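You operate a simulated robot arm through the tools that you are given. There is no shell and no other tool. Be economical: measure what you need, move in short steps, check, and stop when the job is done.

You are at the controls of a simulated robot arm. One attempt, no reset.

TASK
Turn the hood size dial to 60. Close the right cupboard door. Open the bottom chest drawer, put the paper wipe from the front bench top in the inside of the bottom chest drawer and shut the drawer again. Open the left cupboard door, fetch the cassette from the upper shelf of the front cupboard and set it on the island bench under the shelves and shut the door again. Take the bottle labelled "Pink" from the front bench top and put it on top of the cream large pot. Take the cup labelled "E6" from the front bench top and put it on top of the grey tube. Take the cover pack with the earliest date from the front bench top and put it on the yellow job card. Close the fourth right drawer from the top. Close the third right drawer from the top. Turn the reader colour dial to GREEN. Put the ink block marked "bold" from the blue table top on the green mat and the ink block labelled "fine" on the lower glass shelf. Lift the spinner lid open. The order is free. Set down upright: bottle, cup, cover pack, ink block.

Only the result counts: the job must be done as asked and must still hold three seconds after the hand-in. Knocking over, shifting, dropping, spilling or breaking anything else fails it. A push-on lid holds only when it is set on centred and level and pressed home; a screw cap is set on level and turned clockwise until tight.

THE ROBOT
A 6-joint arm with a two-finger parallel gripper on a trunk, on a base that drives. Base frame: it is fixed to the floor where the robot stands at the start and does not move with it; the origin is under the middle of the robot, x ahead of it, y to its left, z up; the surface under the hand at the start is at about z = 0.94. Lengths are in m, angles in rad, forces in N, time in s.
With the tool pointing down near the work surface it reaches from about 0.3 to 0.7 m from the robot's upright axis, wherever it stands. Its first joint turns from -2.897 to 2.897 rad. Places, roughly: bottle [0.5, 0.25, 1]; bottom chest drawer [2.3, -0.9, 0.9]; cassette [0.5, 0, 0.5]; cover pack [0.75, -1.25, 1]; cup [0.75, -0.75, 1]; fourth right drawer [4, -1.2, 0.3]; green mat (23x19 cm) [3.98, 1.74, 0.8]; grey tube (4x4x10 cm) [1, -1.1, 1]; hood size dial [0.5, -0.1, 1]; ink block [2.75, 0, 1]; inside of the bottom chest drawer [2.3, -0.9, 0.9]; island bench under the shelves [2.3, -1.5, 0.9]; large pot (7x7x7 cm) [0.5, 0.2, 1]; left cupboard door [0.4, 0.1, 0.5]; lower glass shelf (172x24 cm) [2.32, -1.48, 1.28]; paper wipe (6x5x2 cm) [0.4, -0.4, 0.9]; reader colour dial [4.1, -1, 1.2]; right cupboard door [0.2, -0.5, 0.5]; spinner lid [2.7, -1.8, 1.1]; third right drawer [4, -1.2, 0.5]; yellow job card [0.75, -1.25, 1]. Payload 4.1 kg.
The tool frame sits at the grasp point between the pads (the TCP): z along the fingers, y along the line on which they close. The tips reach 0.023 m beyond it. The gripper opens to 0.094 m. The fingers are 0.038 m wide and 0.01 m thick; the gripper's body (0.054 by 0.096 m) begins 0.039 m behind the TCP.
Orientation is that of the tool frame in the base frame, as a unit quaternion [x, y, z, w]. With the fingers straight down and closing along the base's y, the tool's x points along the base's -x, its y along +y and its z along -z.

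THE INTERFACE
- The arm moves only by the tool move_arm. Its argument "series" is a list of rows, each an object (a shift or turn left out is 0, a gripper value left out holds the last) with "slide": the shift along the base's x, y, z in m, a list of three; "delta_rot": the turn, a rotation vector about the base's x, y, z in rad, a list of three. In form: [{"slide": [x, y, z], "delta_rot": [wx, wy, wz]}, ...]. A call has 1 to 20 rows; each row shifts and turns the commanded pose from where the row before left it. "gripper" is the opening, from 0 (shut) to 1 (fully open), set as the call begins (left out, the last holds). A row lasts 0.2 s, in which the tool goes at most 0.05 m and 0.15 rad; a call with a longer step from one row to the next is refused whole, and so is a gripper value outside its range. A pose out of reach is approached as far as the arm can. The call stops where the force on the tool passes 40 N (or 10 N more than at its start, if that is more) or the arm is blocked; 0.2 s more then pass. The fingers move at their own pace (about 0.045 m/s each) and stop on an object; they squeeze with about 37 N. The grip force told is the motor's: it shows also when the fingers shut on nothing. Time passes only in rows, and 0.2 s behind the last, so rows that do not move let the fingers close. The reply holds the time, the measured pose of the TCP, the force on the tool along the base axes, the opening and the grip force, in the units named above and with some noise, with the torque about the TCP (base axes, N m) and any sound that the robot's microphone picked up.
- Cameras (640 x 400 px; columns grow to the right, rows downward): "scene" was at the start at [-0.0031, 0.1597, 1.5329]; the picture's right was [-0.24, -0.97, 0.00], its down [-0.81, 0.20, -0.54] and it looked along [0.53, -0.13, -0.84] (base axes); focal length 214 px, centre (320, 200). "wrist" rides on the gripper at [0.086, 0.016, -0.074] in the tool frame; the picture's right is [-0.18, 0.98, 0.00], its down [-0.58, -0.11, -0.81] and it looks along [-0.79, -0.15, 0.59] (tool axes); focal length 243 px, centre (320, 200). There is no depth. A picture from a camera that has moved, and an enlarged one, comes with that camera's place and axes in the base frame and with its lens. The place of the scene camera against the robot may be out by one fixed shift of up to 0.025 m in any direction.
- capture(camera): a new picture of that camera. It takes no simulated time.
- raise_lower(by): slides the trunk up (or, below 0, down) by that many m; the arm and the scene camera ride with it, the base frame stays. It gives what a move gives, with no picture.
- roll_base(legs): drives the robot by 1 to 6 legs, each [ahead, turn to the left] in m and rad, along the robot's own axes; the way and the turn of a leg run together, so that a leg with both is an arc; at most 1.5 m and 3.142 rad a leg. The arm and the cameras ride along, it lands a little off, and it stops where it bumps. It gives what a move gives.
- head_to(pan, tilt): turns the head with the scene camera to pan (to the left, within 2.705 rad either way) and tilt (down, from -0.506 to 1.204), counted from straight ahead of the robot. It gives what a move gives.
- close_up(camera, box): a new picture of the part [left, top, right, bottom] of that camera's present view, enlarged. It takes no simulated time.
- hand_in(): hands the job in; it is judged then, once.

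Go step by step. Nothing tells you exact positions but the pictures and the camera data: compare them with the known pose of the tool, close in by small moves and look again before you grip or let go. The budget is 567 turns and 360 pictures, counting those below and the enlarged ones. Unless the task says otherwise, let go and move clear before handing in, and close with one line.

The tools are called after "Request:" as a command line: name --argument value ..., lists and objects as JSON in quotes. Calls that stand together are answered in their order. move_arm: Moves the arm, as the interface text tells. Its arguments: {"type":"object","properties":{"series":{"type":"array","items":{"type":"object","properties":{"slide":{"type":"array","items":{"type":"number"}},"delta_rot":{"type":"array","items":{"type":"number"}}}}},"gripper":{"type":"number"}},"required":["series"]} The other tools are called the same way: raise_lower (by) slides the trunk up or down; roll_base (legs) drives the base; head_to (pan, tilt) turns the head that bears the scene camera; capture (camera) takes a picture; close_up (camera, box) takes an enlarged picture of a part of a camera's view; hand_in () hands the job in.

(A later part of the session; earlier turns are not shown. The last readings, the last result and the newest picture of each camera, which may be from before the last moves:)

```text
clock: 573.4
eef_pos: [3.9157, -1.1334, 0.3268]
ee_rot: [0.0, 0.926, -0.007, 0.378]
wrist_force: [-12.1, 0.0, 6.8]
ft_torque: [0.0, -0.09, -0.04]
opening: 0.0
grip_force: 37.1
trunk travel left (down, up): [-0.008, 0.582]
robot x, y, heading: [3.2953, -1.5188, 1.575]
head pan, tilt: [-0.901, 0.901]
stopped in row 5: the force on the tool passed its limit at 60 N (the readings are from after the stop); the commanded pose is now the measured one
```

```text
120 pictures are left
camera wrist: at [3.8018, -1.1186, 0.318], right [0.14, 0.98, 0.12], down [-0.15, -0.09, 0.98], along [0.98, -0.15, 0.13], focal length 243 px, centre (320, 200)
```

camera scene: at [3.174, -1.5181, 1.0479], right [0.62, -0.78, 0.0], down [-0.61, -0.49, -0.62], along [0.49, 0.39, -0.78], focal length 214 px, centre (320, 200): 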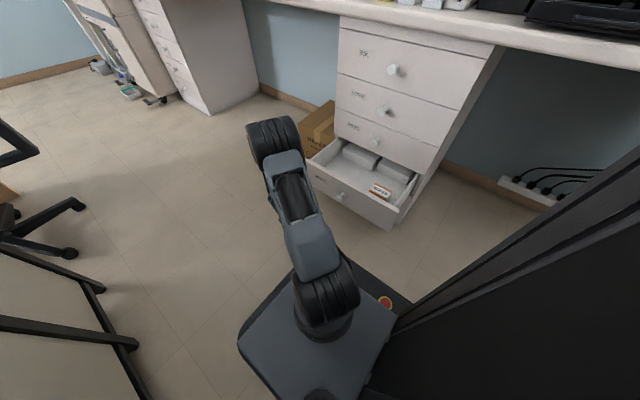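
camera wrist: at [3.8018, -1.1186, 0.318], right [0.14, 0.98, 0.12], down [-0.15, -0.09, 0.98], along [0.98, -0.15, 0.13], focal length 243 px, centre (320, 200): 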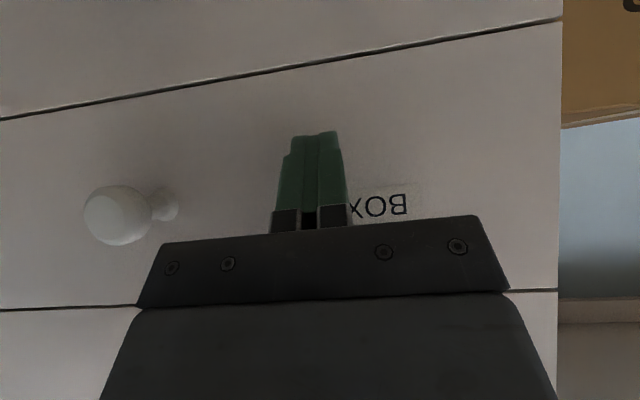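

Both drawers shut. Retract, raise the trunk, and look at the reader.

Request:
move_arm --series '[{"slide": [-0.045, 0, 0.005]}, {"slide": [-0.045, 0, 0]}, {"slide": [-0.045, 0, 0]}, {"slide": [-0.045, 0, 0]}, {"slide": [-0.045, 0, 0]}, {"slide": [-0.045, 0, 0.02]}, {"slide": [-0.045, 0, 0.02]}, {"slide": [0, 0, 0.045]}, {"slide": [0, 0, 0.045]}, {"slide": [0, 0, 0.045]}]'

Request:
raise_lower --by 0.4

Request:
raise_lower --by 0.15

Request:
roll_base --legs '[[0.4, 0]]'

Request:
head_to --pan -1.3 --tilt 0.6

Request:
capture --camera "scene"

```text
clock: 575.6
eef_pos: [3.6008, -1.135, 0.5058]
ee_rot: [-0.001, 0.926, -0.008, 0.376]
wrist_force: [-0.6, 1.0, -0.5]
ft_torque: [-0.01, 0.01, -0.01]
opening: 0.0
grip_force: 37.0
trunk travel left (down, up): [-0.008, 0.582]
robot x, y, heading: [3.2922, -1.5205, 1.577]
head pan, tilt: [-0.901, 0.901]
```

```text
clock: 579.4
eef_pos: [3.5993, -1.135, 0.9054]
ee_rot: [0.0, 0.926, -0.009, 0.377]
wrist_force: [0.5, -0.5, 0.5]
ft_torque: [-0.01, 0.03, 0.01]
opening: 0.0001
grip_force: 36.9
trunk travel left (down, up): [-0.408, 0.182]
robot x, y, heading: [3.2941, -1.5176, 1.573]
head pan, tilt: [-0.901, 0.901]
```

```text
clock: 581.2
eef_pos: [3.6004, -1.1348, 1.0562]
ee_rot: [0.0, 0.926, -0.008, 0.377]
wrist_force: [0.5, -0.5, -0.3]
ft_torque: [0.0, 0.02, -0.01]
opening: 0.0
grip_force: 37.1
trunk travel left (down, up): [-0.558, 0.032]
robot x, y, heading: [3.292, -1.5183, 1.571]
head pan, tilt: [-0.901, 0.901]
```

```text
clock: 583.6
eef_pos: [3.5946, -0.7433, 1.0557]
ee_rot: [-0.003, 0.926, -0.007, 0.377]
wrist_force: [-0.2, 0.5, 0.4]
ft_torque: [0.01, -0.01, -0.01]
opening: 0.0
grip_force: 36.8
trunk travel left (down, up): [-0.558, 0.032]
robot x, y, heading: [3.2899, -1.1271, 1.586]
head pan, tilt: [-0.901, 0.901]
```

```text
clock: 584.5
eef_pos: [3.5944, -0.7447, 1.0562]
ee_rot: [-0.003, 0.926, -0.007, 0.377]
wrist_force: [0.2, 0.9, -0.1]
ft_torque: [0.01, 0.03, -0.03]
opening: 0.0
grip_force: 36.8
trunk travel left (down, up): [-0.558, 0.032]
robot x, y, heading: [3.2895, -1.1297, 1.581]
head pan, tilt: [-1.3, 0.6]
```

```text
119 pictures are left
camera scene: at [3.1976, -1.1517, 1.6226], right [0.28, -0.96, 0.0], down [-0.54, -0.16, -0.82], along [0.79, 0.23, -0.57], focal length 214 px, centre (320, 200)
```

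scene: 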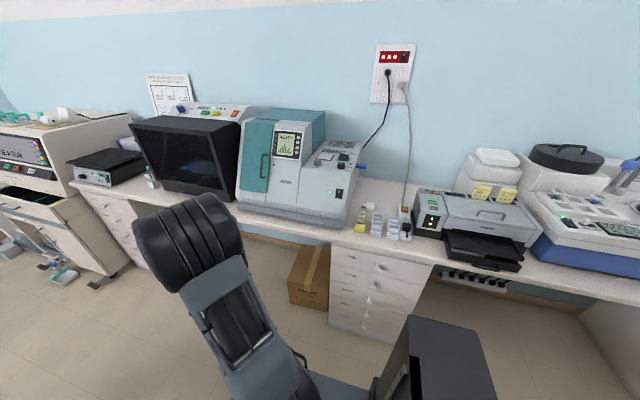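

Request:
close_up --camera "scene" --box '[230, 95, 380, 235]'

```text
2.86 times, centred on (305, 165) of scene
camera zoom: at [3.1976, -1.1517, 1.6226], right [0.28, -0.96, 0.0], down [-0.54, -0.16, -0.82], along [0.79, 0.23, -0.57], focal length 613 px, centre (363, 300)
```

zoom: 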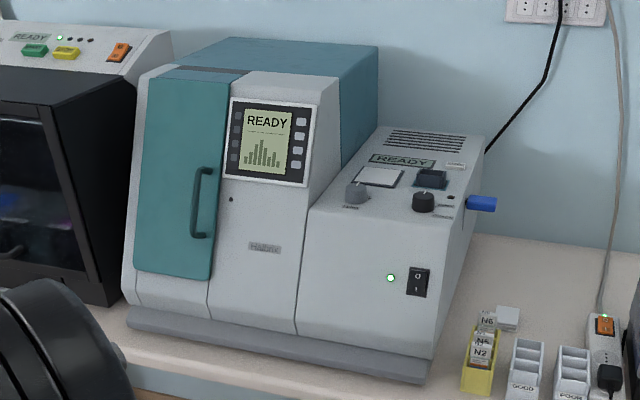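

Request:
roll_base --legs '[[0, -1.58]]'

Request:
move_arm --series '[{"delta_rot": [0, 0, 0.145], "slide": [0, 0.03, 0.03]}, {"delta_rot": [0, 0, 0.145], "slide": [0, 0.03, 0.03]}, {"delta_rot": [0, 0, 0.145], "slide": [0, 0.03, 0.03]}, {"delta_rot": [0, 0, 0.145], "slide": [0, 0.04, 0.02]}, {"delta_rot": [0, 0, 0.145], "slide": [0, 0.04, 0.02]}, {"delta_rot": [0, 0, 0.145], "slide": [0, 0.04, 0.02]}, {"delta_rot": [0, 0, 0.145], "slide": [0, 0.04, 0.02]}, {"delta_rot": [0, 0, 0.145], "slide": [0, 0.04, 0.01]}, {"delta_rot": [0, 0, 0.145], "slide": [0, 0.02, 0]}, {"delta_rot": [0, 0, 0.145]}, {"delta_rot": [0, 0, 0.13]}]'

Request:
capture --camera "wrist"

```text
clock: 588.7
eef_pos: [3.6748, -1.428, 1.0545]
ee_rot: [0.65, 0.66, -0.27, 0.263]
wrist_force: [-0.7, 0.0, 0.1]
ft_torque: [0.04, 0.01, 0.01]
opening: 0.0
grip_force: 37.4
trunk travel left (down, up): [-0.558, 0.032]
robot x, y, heading: [3.2938, -1.1252, 0.015]
head pan, tilt: [-1.3, 0.6]
```

```text
clock: 591.1
eef_pos: [3.6759, -1.1192, 1.2352]
ee_rot: [-0.012, 0.926, -0.002, 0.378]
wrist_force: [-0.1, -0.1, -0.2]
ft_torque: [-0.01, 0.0, 0.0]
opening: 0.0002
grip_force: 37.0
trunk travel left (down, up): [-0.558, 0.032]
robot x, y, heading: [3.2867, -1.1266, 0.021]
head pan, tilt: [-1.3, 0.6]
```

```text
117 pictures are left
camera wrist: at [3.5612, -1.1068, 1.2267], right [0.11, 0.99, 0.12], down [-0.15, -0.1, 0.98], along [0.98, -0.13, 0.13], focal length 243 px, centre (320, 200)
```

wrist: 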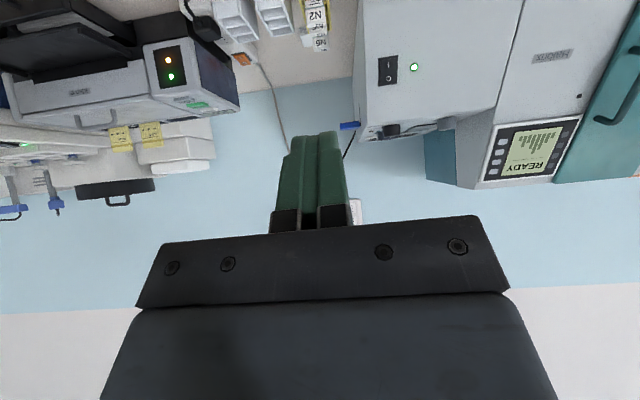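

Request:
roll_base --legs '[[0.2, 0]]'

Request:
move_arm --series '[{"slide": [-0.01, -0.04, 0.02]}, {"slide": [-0.01, -0.04, 0.02]}, {"delta_rot": [0, 0.13, 0], "slide": [0, -0.03, 0.02]}, {"delta_rot": [0, 0.13, 0], "slide": [0, -0.03, 0.02]}, {"delta_rot": [0, 0.13, 0], "slide": [0, -0.02, 0.02]}, {"delta_rot": [0, 0.13, 0], "slide": [0, -0.01, 0.02]}, {"delta_rot": [0, 0.13, 0]}, {"delta_rot": [0, 0.12, 0]}]'

```text
clock: 592.7
eef_pos: [3.8762, -1.1144, 1.234]
ee_rot: [-0.013, 0.926, -0.002, 0.376]
wrist_force: [0.7, -0.7, -0.3]
ft_torque: [-0.03, 0.02, 0.02]
opening: 0.0
grip_force: 36.1
trunk travel left (down, up): [-0.558, 0.032]
robot x, y, heading: [3.4868, -1.1207, 0.02]
head pan, tilt: [-1.3, 0.6]
```

```text
clock: 594.5
eef_pos: [3.855, -1.2848, 1.3549]
ee_rot: [-0.013, 1.0, 0.001, 0.001]
wrist_force: [-0.7, 0.7, 0.8]
ft_torque: [0.01, -0.01, -0.01]
opening: 0.0001
grip_force: 36.6
trunk travel left (down, up): [-0.558, 0.032]
robot x, y, heading: [3.4875, -1.1225, 0.023]
head pan, tilt: [-1.3, 0.6]
```

Tool is vertical. Now move left over the reader and look.

Request:
move_arm --series '[{"slide": [0, 0.045, 0]}, {"slide": [0, 0.045, 0]}, {"slide": [0, 0.045, 0]}, {"slide": [0, 0.045, 0]}, {"slide": [0.02, 0.04, 0]}, {"slide": [0.04, 0.02, 0]}, {"slide": [0.04, 0.02, 0]}]'

Request:
capture --camera "wrist"

```text
clock: 596.1
eef_pos: [3.9563, -1.0223, 1.3554]
ee_rot: [-0.012, 1.0, 0.002, 0.002]
wrist_force: [0.6, -0.2, 0.0]
ft_torque: [0.0, -0.01, -0.04]
opening: 0.0
grip_force: 36.5
trunk travel left (down, up): [-0.558, 0.032]
robot x, y, heading: [3.4907, -1.122, 0.028]
head pan, tilt: [-1.3, 0.6]
```

```text
116 pictures are left
camera wrist: at [3.8697, -1.0104, 1.4286], right [0.16, 0.99, 0.0], down [0.58, -0.1, 0.81], along [0.8, -0.13, -0.59], focal length 243 px, centre (320, 200)
```

wrist: 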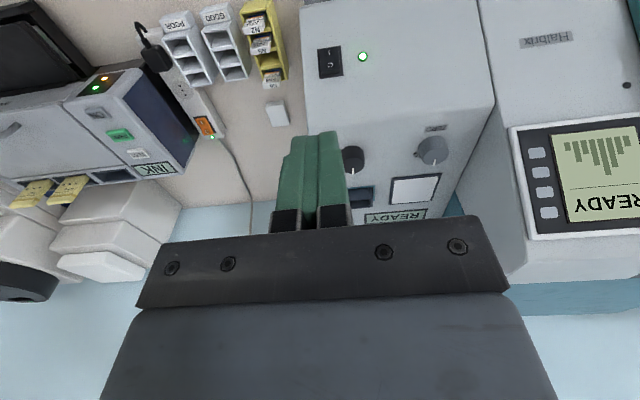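

Request:
close_up --camera "wrist" --box '[300, 90, 480, 230]'

Request:
head_to --pan 0.1 --tilt 0.7

Request:
capture --camera "scene"

```text
2.86 times, centred on (390, 160) of wrist
camera zoom: at [3.8697, -1.0104, 1.4286], right [0.16, 0.99, 0.0], down [0.58, -0.1, 0.81], along [0.8, -0.13, -0.59], focal length 693 px, centre (120, 314)
```

zoom: 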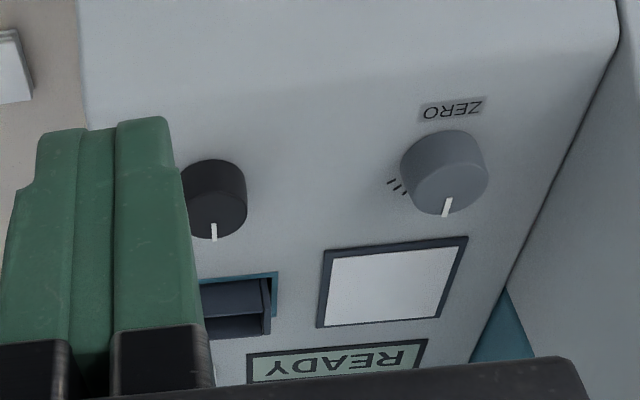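

```text
clock: 597.6
eef_pos: [3.9557, -1.0226, 1.3544]
ee_rot: [-0.012, 1.0, 0.003, 0.003]
wrist_force: [-0.4, -0.3, 0.0]
ft_torque: [0.0, 0.04, 0.0]
opening: 0.0
grip_force: 36.8
trunk travel left (down, up): [-0.558, 0.032]
robot x, y, heading: [3.489, -1.1229, 0.023]
head pan, tilt: [0.099, 0.7]
```

```text
114 pictures are left
camera scene: at [3.4986, -0.9351, 1.614], right [0.12, -0.99, 0.0], down [-0.64, -0.08, -0.77], along [0.76, 0.09, -0.64], focal length 214 px, centre (320, 200)
```

scene: 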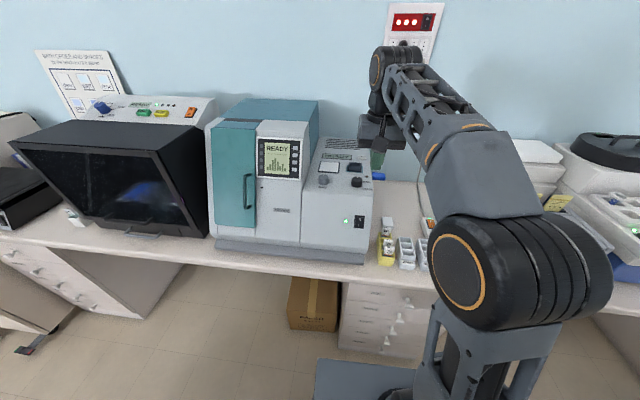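

Request:
close_up --camera "scene" --box '[305, 130, 385, 200]'

Request:
move_arm --series '[{"slide": [-0.03, 0.035, 0]}, {"slide": [-0.02, 0.02, 0]}]'

Request:
capture --camera "wrist"

```text
5.71 times, centred on (345, 165) of scene
camera zoom: at [3.4986, -0.9351, 1.614], right [0.12, -0.99, 0.0], down [-0.64, -0.08, -0.77], along [0.76, 0.09, -0.64], focal length 1226 px, centre (177, 400)
```

zoom: 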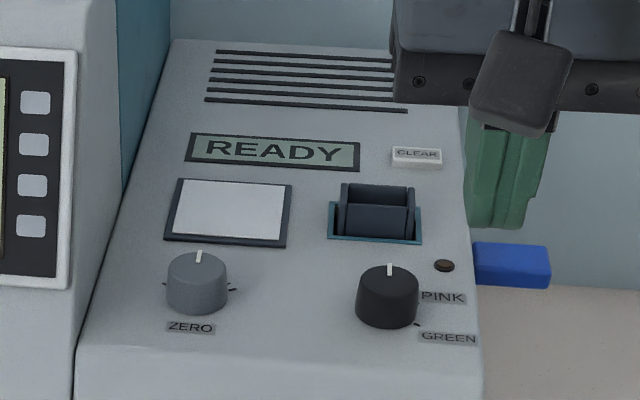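

```text
clock: 598.2
eef_pos: [3.9051, -0.9678, 1.3535]
ee_rot: [-0.013, 1.0, 0.002, 0.002]
wrist_force: [0.1, -0.7, -0.2]
ft_torque: [0.0, 0.01, -0.01]
opening: 0.0001
grip_force: 37.6
trunk travel left (down, up): [-0.558, 0.032]
robot x, y, heading: [3.4884, -1.1228, 0.018]
head pan, tilt: [0.099, 0.7]
```

```text
112 pictures are left
camera wrist: at [3.8178, -0.9554, 1.4268], right [0.16, 0.99, 0.0], down [0.58, -0.1, 0.81], along [0.8, -0.13, -0.59], focal length 243 px, centre (320, 200)
```

wrist: 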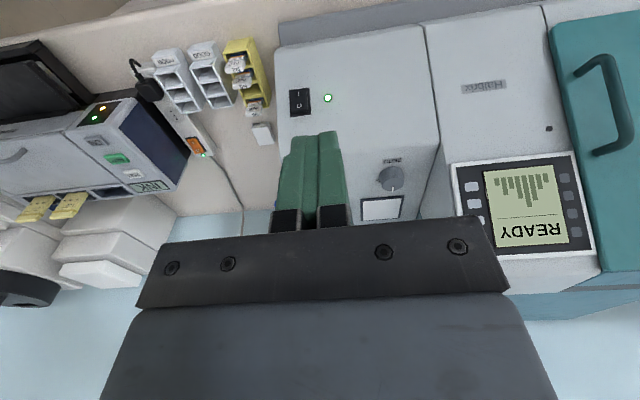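

Request:
move_arm --series '[{"slide": [0.03, 0.03, 0]}, {"slide": [0.03, 0.02, 0]}]' --gripper 0.9

Request:
capture --camera "wrist"

Request:
close_up --camera "wrist" --box '[240, 80, 420, 230]'

```text
clock: 598.8
eef_pos: [3.9677, -0.9173, 1.3519]
ee_rot: [-0.013, 1.0, 0.001, 0.002]
wrist_force: [0.8, -0.1, -0.1]
ft_torque: [0.0, 0.03, 0.02]
opening: 0.0509
grip_force: 0.1
trunk travel left (down, up): [-0.558, 0.032]
robot x, y, heading: [3.4909, -1.1232, 0.018]
head pan, tilt: [0.099, 0.7]
```

```text
111 pictures are left
camera wrist: at [3.8804, -0.9055, 1.4258], right [0.16, 0.99, 0.0], down [0.58, -0.1, 0.81], along [0.8, -0.13, -0.59], focal length 243 px, centre (320, 200)
```

wrist: 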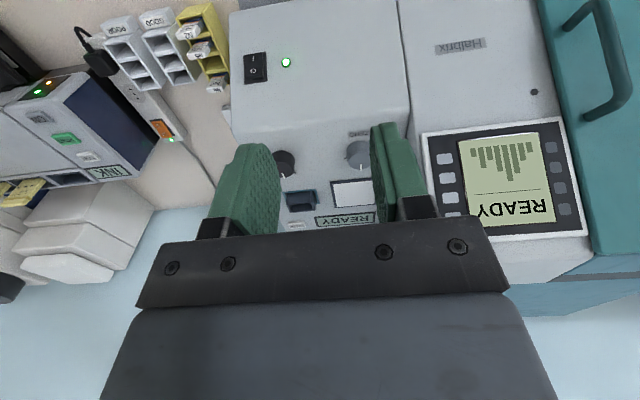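

```text
2.67 times, centred on (330, 155) of wrist
camera zoom: at [3.8804, -0.9055, 1.4258], right [0.16, 0.99, 0.0], down [0.58, -0.1, 0.81], along [0.8, -0.13, -0.59], focal length 647 px, centre (293, 320)
```

zoom: 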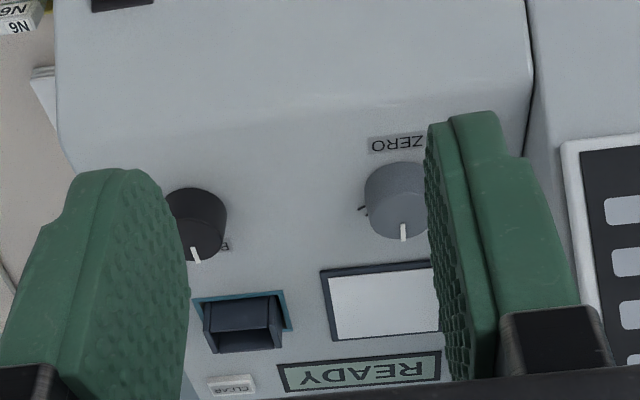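

The colour dial (black, at ≈(4.127, −1.001), flat panel) points to BLUE (12 o'clock); PINK and GREEN follow clockwise (~65° and ~130°). I go above it with the tool pre-rotated counter-clockwise.

Request:
move_arm --series '[{"slide": [0.03, -0.02, 0], "delta_rot": [0, 0, 0.12]}, {"slide": [0.03, -0.02, -0.01], "delta_rot": [0, 0, 0.12]}, {"slide": [0.03, -0.02, -0.02], "delta_rot": [0, 0, 0.12]}, {"slide": [0.03, -0.015, -0.02], "delta_rot": [0, 0, 0.12]}, {"slide": [0.03, -0.009, -0.02], "delta_rot": [0, 0, 0.12]}, {"slide": [0.009, 0, -0.03]}]' --gripper 0.65

Request:
capture --camera "wrist"

```text
clock: 600.2
eef_pos: [4.1179, -1.0041, 1.2303]
ee_rot: [-0.309, 0.951, 0.003, 0.002]
wrist_force: [-1.1, 0.4, 0.4]
ft_torque: [0.01, -0.02, -0.03]
opening: 0.0612
grip_force: 0.1
out of reach, approached as far as the arm can: row 4, 5
trunk travel left (down, up): [-0.558, 0.032]
robot x, y, heading: [3.4881, -1.1218, 0.022]
head pan, tilt: [0.099, 0.7]
```

```text
109 pictures are left
camera wrist: at [4.038, -1.0446, 1.3044], right [-0.43, 0.9, 0.0], down [0.53, 0.25, 0.81], along [0.73, 0.35, -0.59], focal length 243 px, centre (320, 200)
```

wrist: 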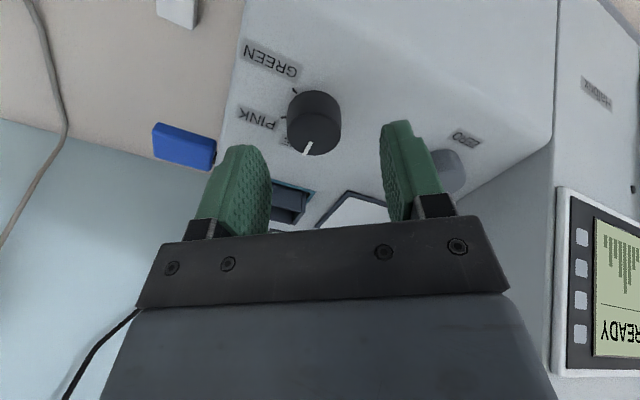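

Request:
close_up --camera "wrist" --box '[230, 30, 370, 170]'

```text
2.86 times, centred on (300, 100) of wrist
camera zoom: at [4.038, -1.0446, 1.3044], right [-0.43, 0.9, 0.0], down [0.53, 0.25, 0.81], along [0.73, 0.35, -0.59], focal length 693 px, centre (377, 486)
```

zoom: 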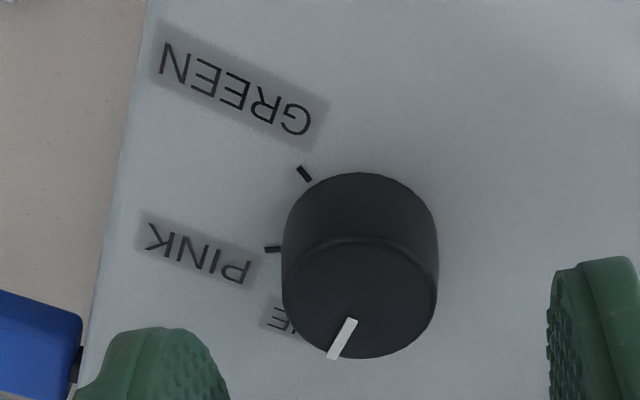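

Ticks are 60° apart: BLUE 0°, PINK 60°, GREEN 120° clockwise; axis ≈ (4.132, −1.003). I drive 4 cm closer, descend and grip.

Request:
roll_base --legs '[[0.04, 0]]'

Request:
move_arm --series '[{"slide": [-0.026, 0.0, -0.01]}, {"slide": [0, 0, -0.025]}]'

Request:
capture --camera "wrist"

```text
clock: 601.1
eef_pos: [4.1589, -1.0037, 1.2314]
ee_rot: [-0.308, 0.951, 0.002, 0.0]
wrist_force: [0.4, 0.7, 0.7]
ft_torque: [0.02, 0.03, -0.03]
opening: 0.0608
grip_force: 0.0
trunk travel left (down, up): [-0.558, 0.032]
robot x, y, heading: [3.5309, -1.1252, 0.018]
head pan, tilt: [0.099, 0.7]
```

```text
clock: 601.7
eef_pos: [4.1292, -1.0041, 1.1959]
ee_rot: [-0.308, 0.951, 0.002, 0.001]
wrist_force: [-0.4, -1.4, 0.4]
ft_torque: [0.01, -0.02, 0.02]
opening: 0.0614
grip_force: 0.1
trunk travel left (down, up): [-0.558, 0.032]
robot x, y, heading: [3.5289, -1.1188, 0.019]
head pan, tilt: [0.099, 0.7]
```

```text
107 pictures are left
camera wrist: at [4.0494, -1.0442, 1.2688], right [-0.43, 0.9, 0.0], down [0.53, 0.25, 0.81], along [0.73, 0.35, -0.59], focal length 243 px, centre (320, 200)
```

wrist: 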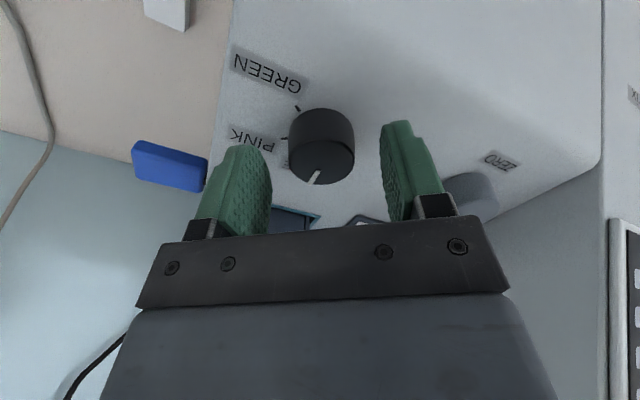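

Request:
move_arm --series '[{"slide": [0.003, 0.001, -0.007]}, {"slide": [0, 0, -0.006]}]'

Request:
move_arm --series '[{}, {}, {}, {}]' --gripper 0

Request:
move_arm --series '[{"delta_rot": [0, 0, -0.145]}, {"delta_rot": [0, 0, -0.145]}, {"delta_rot": [0, 0, -0.145]}, {"delta_rot": [0, 0, -0.145]}, {"delta_rot": [0, 0, -0.145]}, {"delta_rot": [0, 0, -0.145]}, {"delta_rot": [0, 0, -0.145]}, {"delta_rot": [0, 0, -0.145]}]'

Request:
capture --camera "wrist"

```text
clock: 602.3
eef_pos: [4.1324, -1.0014, 1.1827]
ee_rot: [-0.307, 0.952, 0.002, 0.001]
wrist_force: [-0.1, -0.3, -0.6]
ft_torque: [0.01, 0.02, -0.02]
opening: 0.0613
grip_force: 0.0
trunk travel left (down, up): [-0.558, 0.032]
robot x, y, heading: [3.5265, -1.1198, 0.019]
head pan, tilt: [0.099, 0.7]
```

```text
clock: 603.3
eef_pos: [4.1329, -1.0019, 1.1827]
ee_rot: [-0.307, 0.952, 0.002, 0.001]
wrist_force: [-1.8, 0.6, -0.7]
ft_torque: [0.04, 0.04, -0.07]
opening: 0.0364
grip_force: 45.7
trunk travel left (down, up): [-0.558, 0.032]
robot x, y, heading: [3.5289, -1.1232, 0.023]
head pan, tilt: [0.099, 0.7]
```

```text
clock: 605.1
eef_pos: [4.1325, -1.0002, 1.1834]
ee_rot: [0.266, 0.964, 0.001, 0.001]
wrist_force: [-18.0, 7.3, -12.9]
ft_torque: [0.84, 0.79, 0.01]
opening: 0.0366
grip_force: 45.2
trunk travel left (down, up): [-0.558, 0.032]
robot x, y, heading: [3.5326, -1.1198, 0.023]
head pan, tilt: [0.099, 0.7]
```

```text
106 pictures are left
camera wrist: at [4.0658, -0.9447, 1.2569], right [0.66, 0.75, 0.0], down [0.44, -0.39, 0.81], along [0.61, -0.53, -0.59], focal length 243 px, centre (320, 200)
```

wrist: 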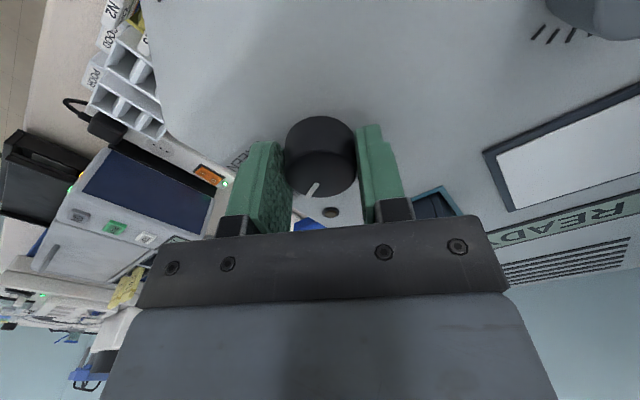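

Request:
move_arm --series '[{"delta_rot": [0, 0, -0.145]}, {"delta_rot": [0, 0, -0.145]}, {"delta_rot": [0, 0, -0.145]}, {"delta_rot": [0, 0, -0.145]}, {"delta_rot": [0, 0, -0.145]}, {"delta_rot": [0, 0, -0.145]}, {"delta_rot": [0, 0, -0.06]}]'

Request:
move_arm --series '[{}, {}, {}, {"slide": [0, 0, 0.03]}, {"slide": [0, 0, 0.04]}]' --gripper 0.7

Request:
capture --camera "wrist"

Request:
close_up --camera "scene" --box '[305, 130, 385, 200]'

```text
clock: 606.7
eef_pos: [4.1329, -1.0001, 1.1838]
ee_rot: [0.669, 0.743, 0.0, 0.004]
wrist_force: [-12.9, 11.8, -12.7]
ft_torque: [0.19, 0.27, 0.01]
opening: 0.0364
grip_force: 45.6
trunk travel left (down, up): [-0.558, 0.032]
robot x, y, heading: [3.5309, -1.1224, 0.021]
head pan, tilt: [0.099, 0.7]
```

```text
clock: 607.9
eef_pos: [4.1349, -1.0032, 1.2505]
ee_rot: [0.669, 0.743, 0.0, 0.002]
wrist_force: [1.0, 0.5, -0.7]
ft_torque: [0.02, -0.02, 0.01]
opening: 0.0656
grip_force: 0.1
trunk travel left (down, up): [-0.558, 0.032]
robot x, y, heading: [3.5285, -1.1206, 0.02]
head pan, tilt: [0.099, 0.7]
```

```text
105 pictures are left
camera wrist: at [4.1418, -0.9172, 1.3238], right [1.0, -0.08, 0.0], down [-0.05, -0.59, 0.81], along [-0.06, -0.81, -0.59], focal length 243 px, centre (320, 200)
```

wrist: 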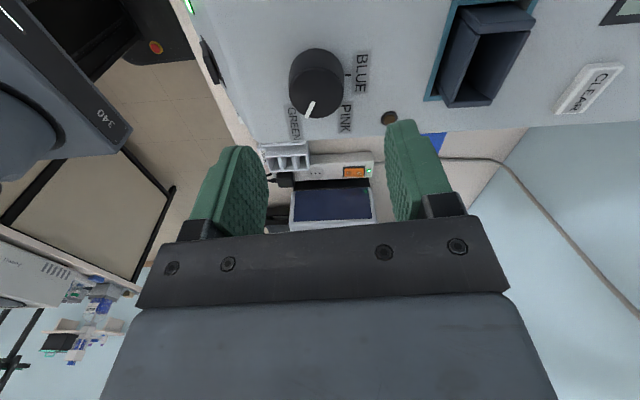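

```text
5.71 times, centred on (345, 165) of scene
camera zoom: at [3.5383, -0.9341, 1.614], right [0.12, -0.99, 0.0], down [-0.64, -0.08, -0.76], along [0.76, 0.09, -0.64], focal length 1226 px, centre (177, 400)
```

zoom: 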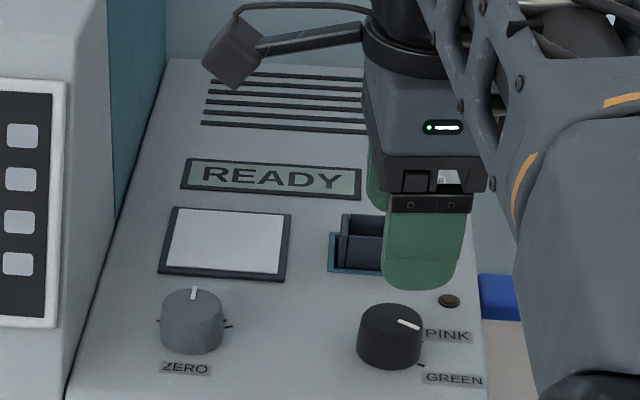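

Request:
close_up --camera "wrist" --box '[260, 30, 400, 150]'

```text
3.33 times, centred on (330, 90) of wrist
camera zoom: at [4.1418, -0.9172, 1.3238], right [1.0, -0.08, 0.0], down [-0.05, -0.59, 0.81], along [-0.06, -0.81, -0.59], focal length 809 px, centre (287, 567)
```

zoom: 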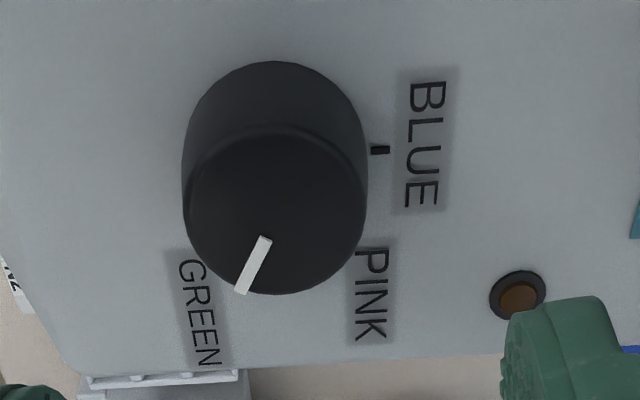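

Pointer is at ≈117°, GREEN at 120°. A small extra turn of 0.05 rad.

Request:
move_arm --series '[{"slide": [-0.001, 0, -0.04]}, {"slide": [0, 0, -0.027]}]'

Request:
move_arm --series '[{}, {}, {}, {}, {"delta_rot": [0, 0, -0.05]}, {}]' --gripper 0

Request:
move_arm --series '[{}, {}, {}, {"slide": [0, 0, 0.03]}, {"slide": [0, 0, 0.04]}]' --gripper 0.7

Request:
close_up --camera "wrist" --box '[260, 30, 400, 150]'

```text
clock: 608.5
eef_pos: [4.1333, -1.0015, 1.1856]
ee_rot: [0.669, 0.744, 0.0, 0.003]
wrist_force: [0.1, 0.0, 0.3]
ft_torque: [0.0, 0.01, 0.0]
opening: 0.0658
grip_force: 0.0
trunk travel left (down, up): [-0.558, 0.032]
robot x, y, heading: [3.5298, -1.1201, 0.019]
head pan, tilt: [0.099, 0.7]
```

```text
clock: 609.9
eef_pos: [4.133, -1.0007, 1.1876]
ee_rot: [0.687, 0.727, 0.0, 0.003]
wrist_force: [0.4, 1.9, 0.4]
ft_torque: [-0.06, 0.0, 0.72]
opening: 0.0362
grip_force: 45.0
trunk travel left (down, up): [-0.558, 0.032]
robot x, y, heading: [3.5289, -1.1233, 0.023]
head pan, tilt: [0.099, 0.7]
```

```text
clock: 611.1
eef_pos: [4.1353, -1.0023, 1.2593]
ee_rot: [0.687, 0.726, 0.0, 0.003]
wrist_force: [-0.2, 0.3, 0.4]
ft_torque: [-0.02, 0.01, 0.01]
opening: 0.0659
grip_force: 0.0
trunk travel left (down, up): [-0.558, 0.032]
robot x, y, heading: [3.5283, -1.1178, 0.018]
head pan, tilt: [0.099, 0.7]
```

```text
3.33 times, centred on (330, 90) of wrist
camera zoom: at [4.1466, -0.9168, 1.3325], right [0.99, -0.13, 0.0], down [-0.08, -0.58, 0.81], along [-0.1, -0.8, -0.59], focal length 809 px, centre (287, 567)
```

zoom: 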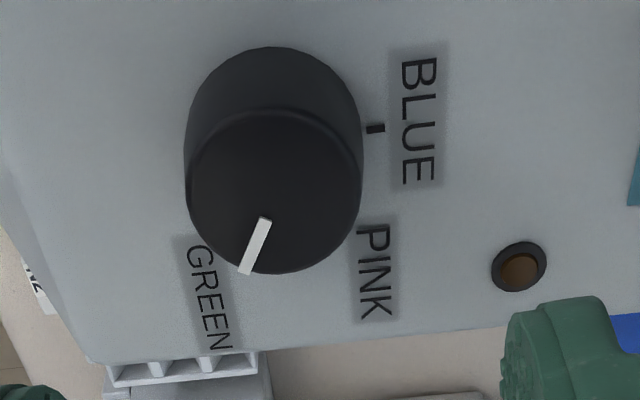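

The pointer stands at GREEN. I rotate the tool back, and look at the blue table/chair from here.

Request:
move_arm --series '[{"slide": [-0.03, 0, 0.03], "delta_rot": [0, 0, 0.14]}, {"slide": [-0.03, 0, 0.02], "delta_rot": [0, 0, 0.14]}, {"slide": [-0.03, 0, 0.02], "delta_rot": [0, 0, 0.14]}, {"slide": [-0.04, 0, 0], "delta_rot": [0, 0, 0.14]}, {"slide": [-0.04, 0, 0], "delta_rot": [0, 0, 0.14]}, {"slide": [-0.04, 0, 0], "delta_rot": [0, 0, 0.14]}, {"delta_rot": [0, 0, 0.14]}, {"delta_rot": [0, 0, 0.14]}, {"delta_rot": [0, 0, 0.14]}, {"delta_rot": [0, 0, 0.14]}, {"delta_rot": [0, 0, 0.12]}]'

Request:
head_to --pan 2.0 --tilt 0.5

Request:
capture --camera "scene"

```text
clock: 613.5
eef_pos: [3.9225, -1.0018, 1.3256]
ee_rot: [-0.004, 1.0, 0.001, 0.001]
wrist_force: [0.2, 0.9, 0.3]
ft_torque: [-0.01, -0.01, -0.02]
opening: 0.0659
grip_force: 0.0
trunk travel left (down, up): [-0.558, 0.032]
robot x, y, heading: [3.5279, -1.1223, 0.024]
head pan, tilt: [0.099, 0.7]
```

```text
clock: 615.4
eef_pos: [3.9223, -1.0017, 1.3256]
ee_rot: [-0.001, 1.0, 0.002, 0.002]
wrist_force: [-0.7, 0.6, 0.2]
ft_torque: [-0.03, 0.0, 0.01]
opening: 0.0658
grip_force: 0.1
trunk travel left (down, up): [-0.558, 0.032]
robot x, y, heading: [3.526, -1.1235, 0.023]
head pan, tilt: [2.0, 0.499]
```

```text
101 pictures are left
camera scene: at [3.4143, -0.8623, 1.6317], right [0.9, 0.43, 0.0], down [0.21, -0.43, -0.88], along [-0.38, 0.79, -0.48], focal length 214 px, centre (320, 200)
```

scene: 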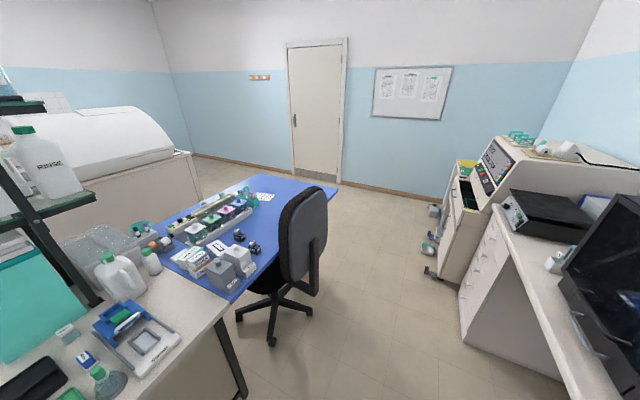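

Request:
close_up --camera "scene" --box '[150, 165, 350, 305]'

Request:
close_up --camera "scene" --box '[225, 222, 275, 262]'

```text
2.86 times, centred on (250, 235) of scene
camera zoom: at [3.4143, -0.8623, 1.6317], right [0.9, 0.43, 0.0], down [0.21, -0.43, -0.88], along [-0.38, 0.79, -0.48], focal length 613 px, centre (520, 100)
```

zoom: 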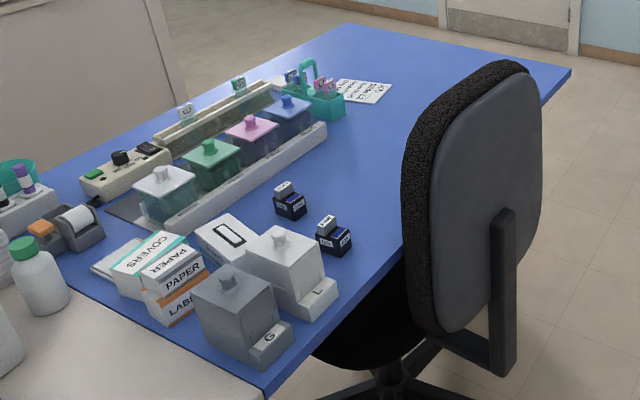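

```text
10.00 times, centred on (250, 242) of scene
camera zoom: at [3.4143, -0.8623, 1.6317], right [0.9, 0.43, 0.0], down [0.21, -0.43, -0.88], along [-0.38, 0.79, -0.48], focal length 2145 px, centre (1020, -220)
```

zoom: 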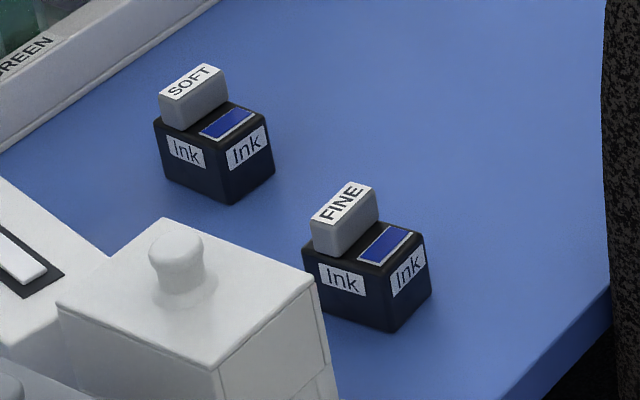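

I can read SOFT and FINE; the third block (~(2.79, 0.28), behind the chair) should be BOLD. I drive past the chair to about (3.45, 0.45) facing the table.

Request:
roll_base --legs '[[0, 1.56], [1.5, 0], [0.1, 0], [0, 1.55]]'

Request:
head_to --pan 0.1 --tilt 0.6

Request:
capture --camera "scene"

```text
clock: 631.1
eef_pos: [3.0857, 0.3408, 1.3271]
ee_rot: [1.0, 0.006, -0.002, 0.002]
wrist_force: [-0.5, 0.1, -0.1]
ft_torque: [-0.03, 0.04, -0.04]
opening: 0.0658
grip_force: 0.2
trunk travel left (down, up): [-0.558, 0.032]
robot x, y, heading: [3.4745, 0.4645, -3.117]
head pan, tilt: [2.0, 0.499]
```

```text
clock: 633.0
eef_pos: [3.0862, 0.3405, 1.3252]
ee_rot: [1.0, 0.006, -0.002, 0.002]
wrist_force: [0.3, 0.1, 0.4]
ft_torque: [-0.01, 0.02, -0.01]
opening: 0.0658
grip_force: 0.0
trunk travel left (down, up): [-0.558, 0.032]
robot x, y, heading: [3.48, 0.4599, -3.11]
head pan, tilt: [0.099, 0.6]
```

```text
98 pictures are left
camera scene: at [3.4454, 0.2991, 1.6226], right [-0.13, 0.99, 0.0], down [0.56, 0.07, -0.83], along [-0.82, -0.11, -0.56], focal length 214 px, centre (320, 200)
```

scene: 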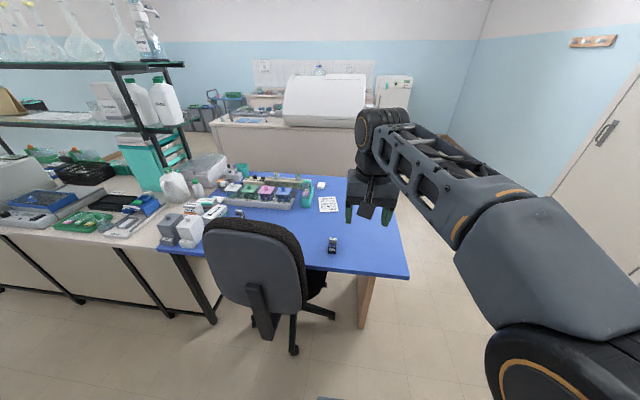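

Request:
roll_base --legs '[[0.12, 0]]'

Request:
move_arm --series '[{"slide": [-0.04, -0.02, -0.02]}, {"slide": [-0.04, -0.02, -0.02]}, {"slide": [-0.03, -0.02, -0.03]}, {"slide": [0, -0.01, -0.04]}, {"slide": [0, 0, -0.04]}]'

Request:
capture --camera "wrist"

```text
clock: 634.2
eef_pos: [2.963, 0.339, 1.3263]
ee_rot: [1.0, 0.004, -0.002, 0.001]
wrist_force: [-0.4, 0.1, -0.3]
ft_torque: [0.0, -0.03, 0.01]
opening: 0.0657
grip_force: 0.1
trunk travel left (down, up): [-0.558, 0.032]
robot x, y, heading: [3.3557, 0.4581, -3.117]
head pan, tilt: [0.099, 0.6]
```

```text
clock: 635.4
eef_pos: [2.853, 0.2669, 1.1735]
ee_rot: [1.0, 0.006, -0.002, 0.002]
wrist_force: [0.7, -0.6, -0.6]
ft_torque: [0.03, -0.01, -0.06]
opening: 0.0659
grip_force: 0.0
trunk travel left (down, up): [-0.558, 0.032]
robot x, y, heading: [3.3568, 0.4614, -3.113]
head pan, tilt: [0.099, 0.6]
```

```text
97 pictures are left
camera wrist: at [2.9404, 0.2502, 1.2465], right [-0.17, -0.98, 0.0], down [-0.58, 0.11, 0.81], along [-0.8, 0.14, -0.59], focal length 243 px, centre (320, 200)
```

wrist: 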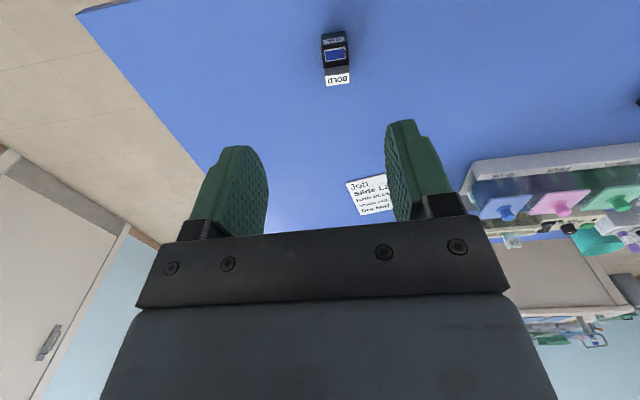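

Request:
close_up --camera "wrist" --box '[280, 10, 400, 110]'

```text
4.00 times, centred on (340, 60) of wrist
camera zoom: at [2.9404, 0.2502, 1.2465], right [-0.17, -0.98, 0.0], down [-0.58, 0.11, 0.81], along [-0.8, 0.14, -0.59], focal length 970 px, centre (240, 760)
```

zoom: 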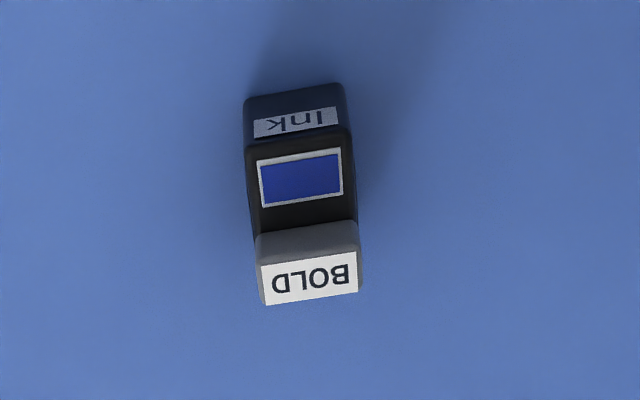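

Confirmed BOLD at about (2.792, 0.2535). I go down over it.

Request:
move_arm --series '[{"slide": [-0.03, -0.007, -0.035]}, {"slide": [-0.031, -0.0065, -0.035]}, {"slide": [0, 0, -0.045]}, {"slide": [0, 0, -0.04]}]'

Request:
capture --camera "wrist"

```text
clock: 636.4
eef_pos: [2.7923, 0.2513, 1.0205]
ee_rot: [1.0, 0.005, -0.002, 0.002]
wrist_force: [0.1, 0.7, 0.8]
ft_torque: [0.01, -0.01, -0.02]
opening: 0.0657
grip_force: 0.1
trunk travel left (down, up): [-0.558, 0.032]
robot x, y, heading: [3.3615, 0.4614, -3.116]
head pan, tilt: [0.099, 0.6]
```

```text
95 pictures are left
camera wrist: at [2.8789, 0.2347, 1.0939], right [-0.17, -0.98, 0.0], down [-0.58, 0.11, 0.81], along [-0.8, 0.14, -0.59], focal length 243 px, centre (320, 200)
```

wrist: 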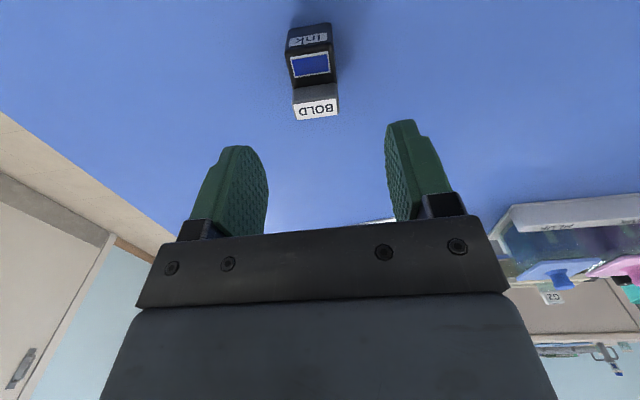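

Request:
move_arm --series '[{"slide": [0.002, 0.002, -0.04]}, {"slide": [0, 0, -0.035]}, {"slide": [0, 0, -0.017]}]'

Request:
capture --camera "wrist"

```text
clock: 637.2
eef_pos: [2.7933, 0.2575, 0.9264]
ee_rot: [1.0, 0.005, -0.001, 0.002]
wrist_force: [-0.5, -0.3, -0.5]
ft_torque: [-0.01, -0.01, 0.0]
opening: 0.0657
grip_force: 0.1
trunk travel left (down, up): [-0.558, 0.032]
robot x, y, heading: [3.3502, 0.4587, -3.118]
head pan, tilt: [0.099, 0.6]
```

```text
94 pictures are left
camera wrist: at [2.8805, 0.2389, 1.0001], right [-0.17, -0.98, 0.0], down [-0.58, 0.11, 0.81], along [-0.8, 0.14, -0.59], focal length 243 px, centre (320, 200)
```

wrist: 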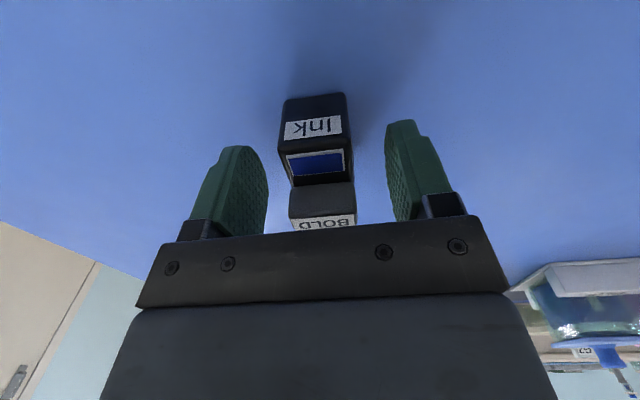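

Request:
move_arm --series '[{"slide": [0, -0.002, -0.006]}, {"slide": [0, 0, -0.005]}]'

Request:
move_arm --series '[{}, {}, {}, {}]' --gripper 0

Request:
move_arm --series '[{"slide": [0, 0, 0.03]}, {"slide": [0, 0, 0.045]}, {"slide": [0, 0, 0.045]}, {"slide": [0.02, 0, 0.04]}]'

Request:
capture --camera "wrist"

```text
clock: 637.8
eef_pos: [2.7938, 0.2543, 0.9171]
ee_rot: [1.0, 0.005, -0.003, 0.001]
wrist_force: [0.2, -0.1, 0.2]
ft_torque: [-0.01, -0.01, -0.02]
opening: 0.0657
grip_force: 0.1
trunk travel left (down, up): [-0.558, 0.032]
robot x, y, heading: [3.3547, 0.4593, -3.116]
head pan, tilt: [0.099, 0.6]
```

```text
clock: 638.8
eef_pos: [2.7956, 0.2542, 0.9161]
ee_rot: [1.0, 0.005, -0.001, 0.002]
wrist_force: [0.4, -0.7, 0.3]
ft_torque: [-0.03, -0.01, 0.01]
opening: 0.0335
grip_force: 36.7
trunk travel left (down, up): [-0.558, 0.032]
robot x, y, heading: [3.3556, 0.4625, -3.119]
head pan, tilt: [0.099, 0.6]
```

```text
clock: 639.8
eef_pos: [2.8137, 0.2529, 1.0797]
ee_rot: [1.0, 0.006, -0.003, 0.001]
wrist_force: [0.8, 0.0, -0.6]
ft_torque: [-0.02, 0.0, 0.01]
opening: 0.0335
grip_force: 37.2
trunk travel left (down, up): [-0.558, 0.032]
robot x, y, heading: [3.3584, 0.4604, -3.113]
head pan, tilt: [0.099, 0.6]
```

```text
93 pictures are left
camera wrist: at [2.9016, 0.2357, 1.1526], right [-0.17, -0.98, 0.0], down [-0.58, 0.11, 0.81], along [-0.8, 0.14, -0.59], focal length 243 px, centre (320, 200)
```

wrist: 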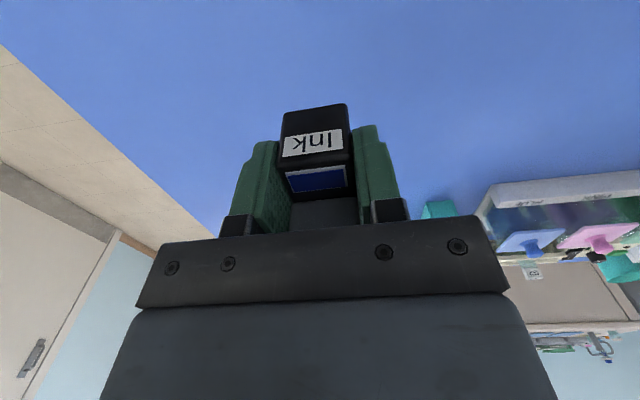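

BOLD is held. I raise the hand and look toward the green mat.

Request:
move_arm --series '[{"slide": [0.04, 0.01, 0.02]}, {"slide": [0.04, 0.02, 0.02]}, {"slide": [0.03, 0.02, 0.03]}, {"slide": [0.0, 0.02, 0.04]}]'

Request:
head_to --pan -2.0 --tilt 0.5

Request:
capture --camera "scene"

```text
clock: 640.8
eef_pos: [2.9251, 0.3273, 1.19]
ee_rot: [1.0, 0.005, -0.002, 0.002]
wrist_force: [0.4, 0.3, -0.8]
ft_torque: [-0.01, -0.02, -0.01]
opening: 0.0335
grip_force: 37.4
trunk travel left (down, up): [-0.558, 0.032]
robot x, y, heading: [3.3636, 0.4585, -3.117]
head pan, tilt: [0.099, 0.6]
```

```text
clock: 642.8
eef_pos: [2.9246, 0.3244, 1.1912]
ee_rot: [1.0, 0.005, -0.002, 0.001]
wrist_force: [0.5, -0.1, 0.0]
ft_torque: [0.0, -0.01, 0.0]
opening: 0.0334
grip_force: 36.6
trunk travel left (down, up): [-0.558, 0.032]
robot x, y, heading: [3.3531, 0.4592, -3.12]
head pan, tilt: [-2.0, 0.499]
```

```text
92 pictures are left
camera scene: at [3.4468, 0.3907, 1.6317], right [0.92, -0.39, 0.0], down [-0.19, -0.44, -0.88], along [0.34, 0.81, -0.48], focal length 214 px, centre (320, 200)
```

scene: 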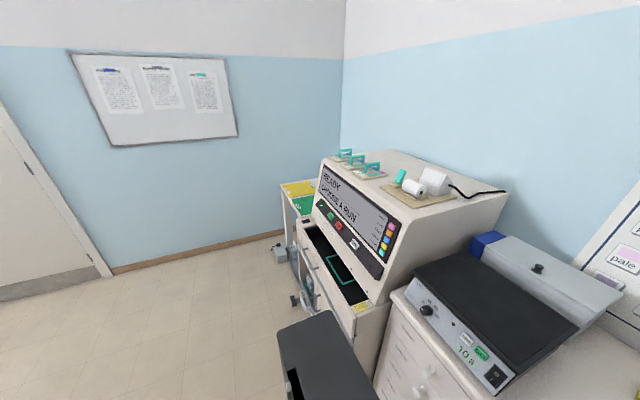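

Request:
roll_base --legs '[[-0.08, 0], [0, -1.57], [1.22, 0], [0, -1.57]]'

Request:
head_to --pan 0.1 --tilt 0.7

Request:
capture --camera "scene"

Request:
capture --camera "wrist"

```text
clock: 650.8
eef_pos: [3.2463, 1.534, 1.1912]
ee_rot: [0.725, -0.689, -0.004, -0.001]
wrist_force: [0.4, 2.8, -2.2]
ft_torque: [-0.18, 0.0, -0.01]
opening: 0.0336
grip_force: 36.6
trunk travel left (down, up): [-0.558, 0.032]
robot x, y, heading: [3.3943, 1.1096, 1.641]
head pan, tilt: [-2.0, 0.499]
stopped in leg 3: the robot was blocked; the commanded pose is now the measured one
```

```text
clock: 652.8
eef_pos: [3.2464, 1.5283, 1.1945]
ee_rot: [0.724, -0.689, -0.006, -0.002]
wrist_force: [-0.1, 0.0, -1.0]
ft_torque: [0.0, 0.0, 0.03]
opening: 0.0333
grip_force: 37.1
trunk travel left (down, up): [-0.558, 0.032]
robot x, y, heading: [3.3955, 1.109, 1.634]
head pan, tilt: [0.099, 0.7]
```

```text
91 pictures are left
camera scene: at [3.2094, 1.1341, 1.614], right [0.99, 0.16, 0.0], down [0.1, -0.64, -0.76], along [-0.12, 0.75, -0.64], focal length 214 px, centre (320, 200)
```

scene: 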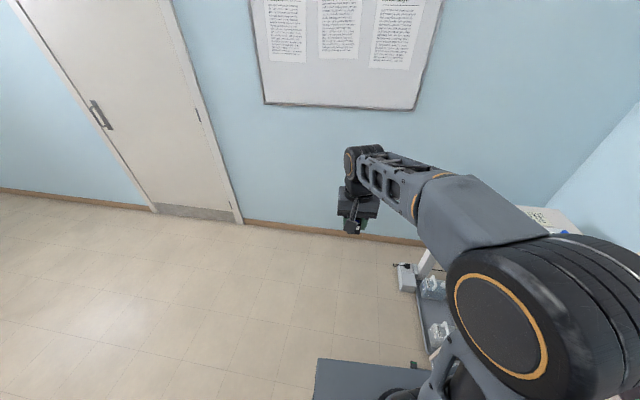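

```text
90 pictures are left
camera wrist: at [3.2348, 1.4385, 1.2669], right [-0.99, 0.14, 0.01], down [0.08, 0.58, 0.81], along [0.11, 0.81, -0.58], focal length 243 px, centre (320, 200)
```

wrist: 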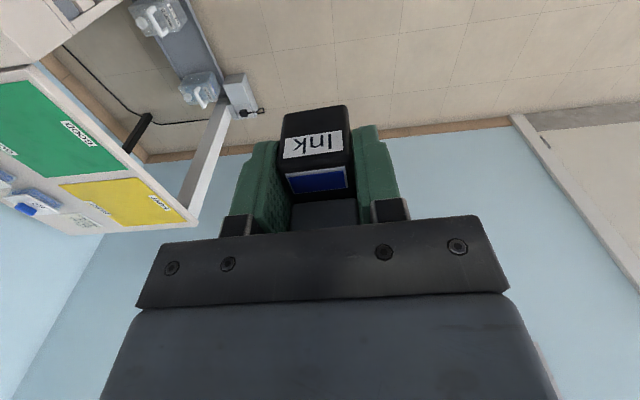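

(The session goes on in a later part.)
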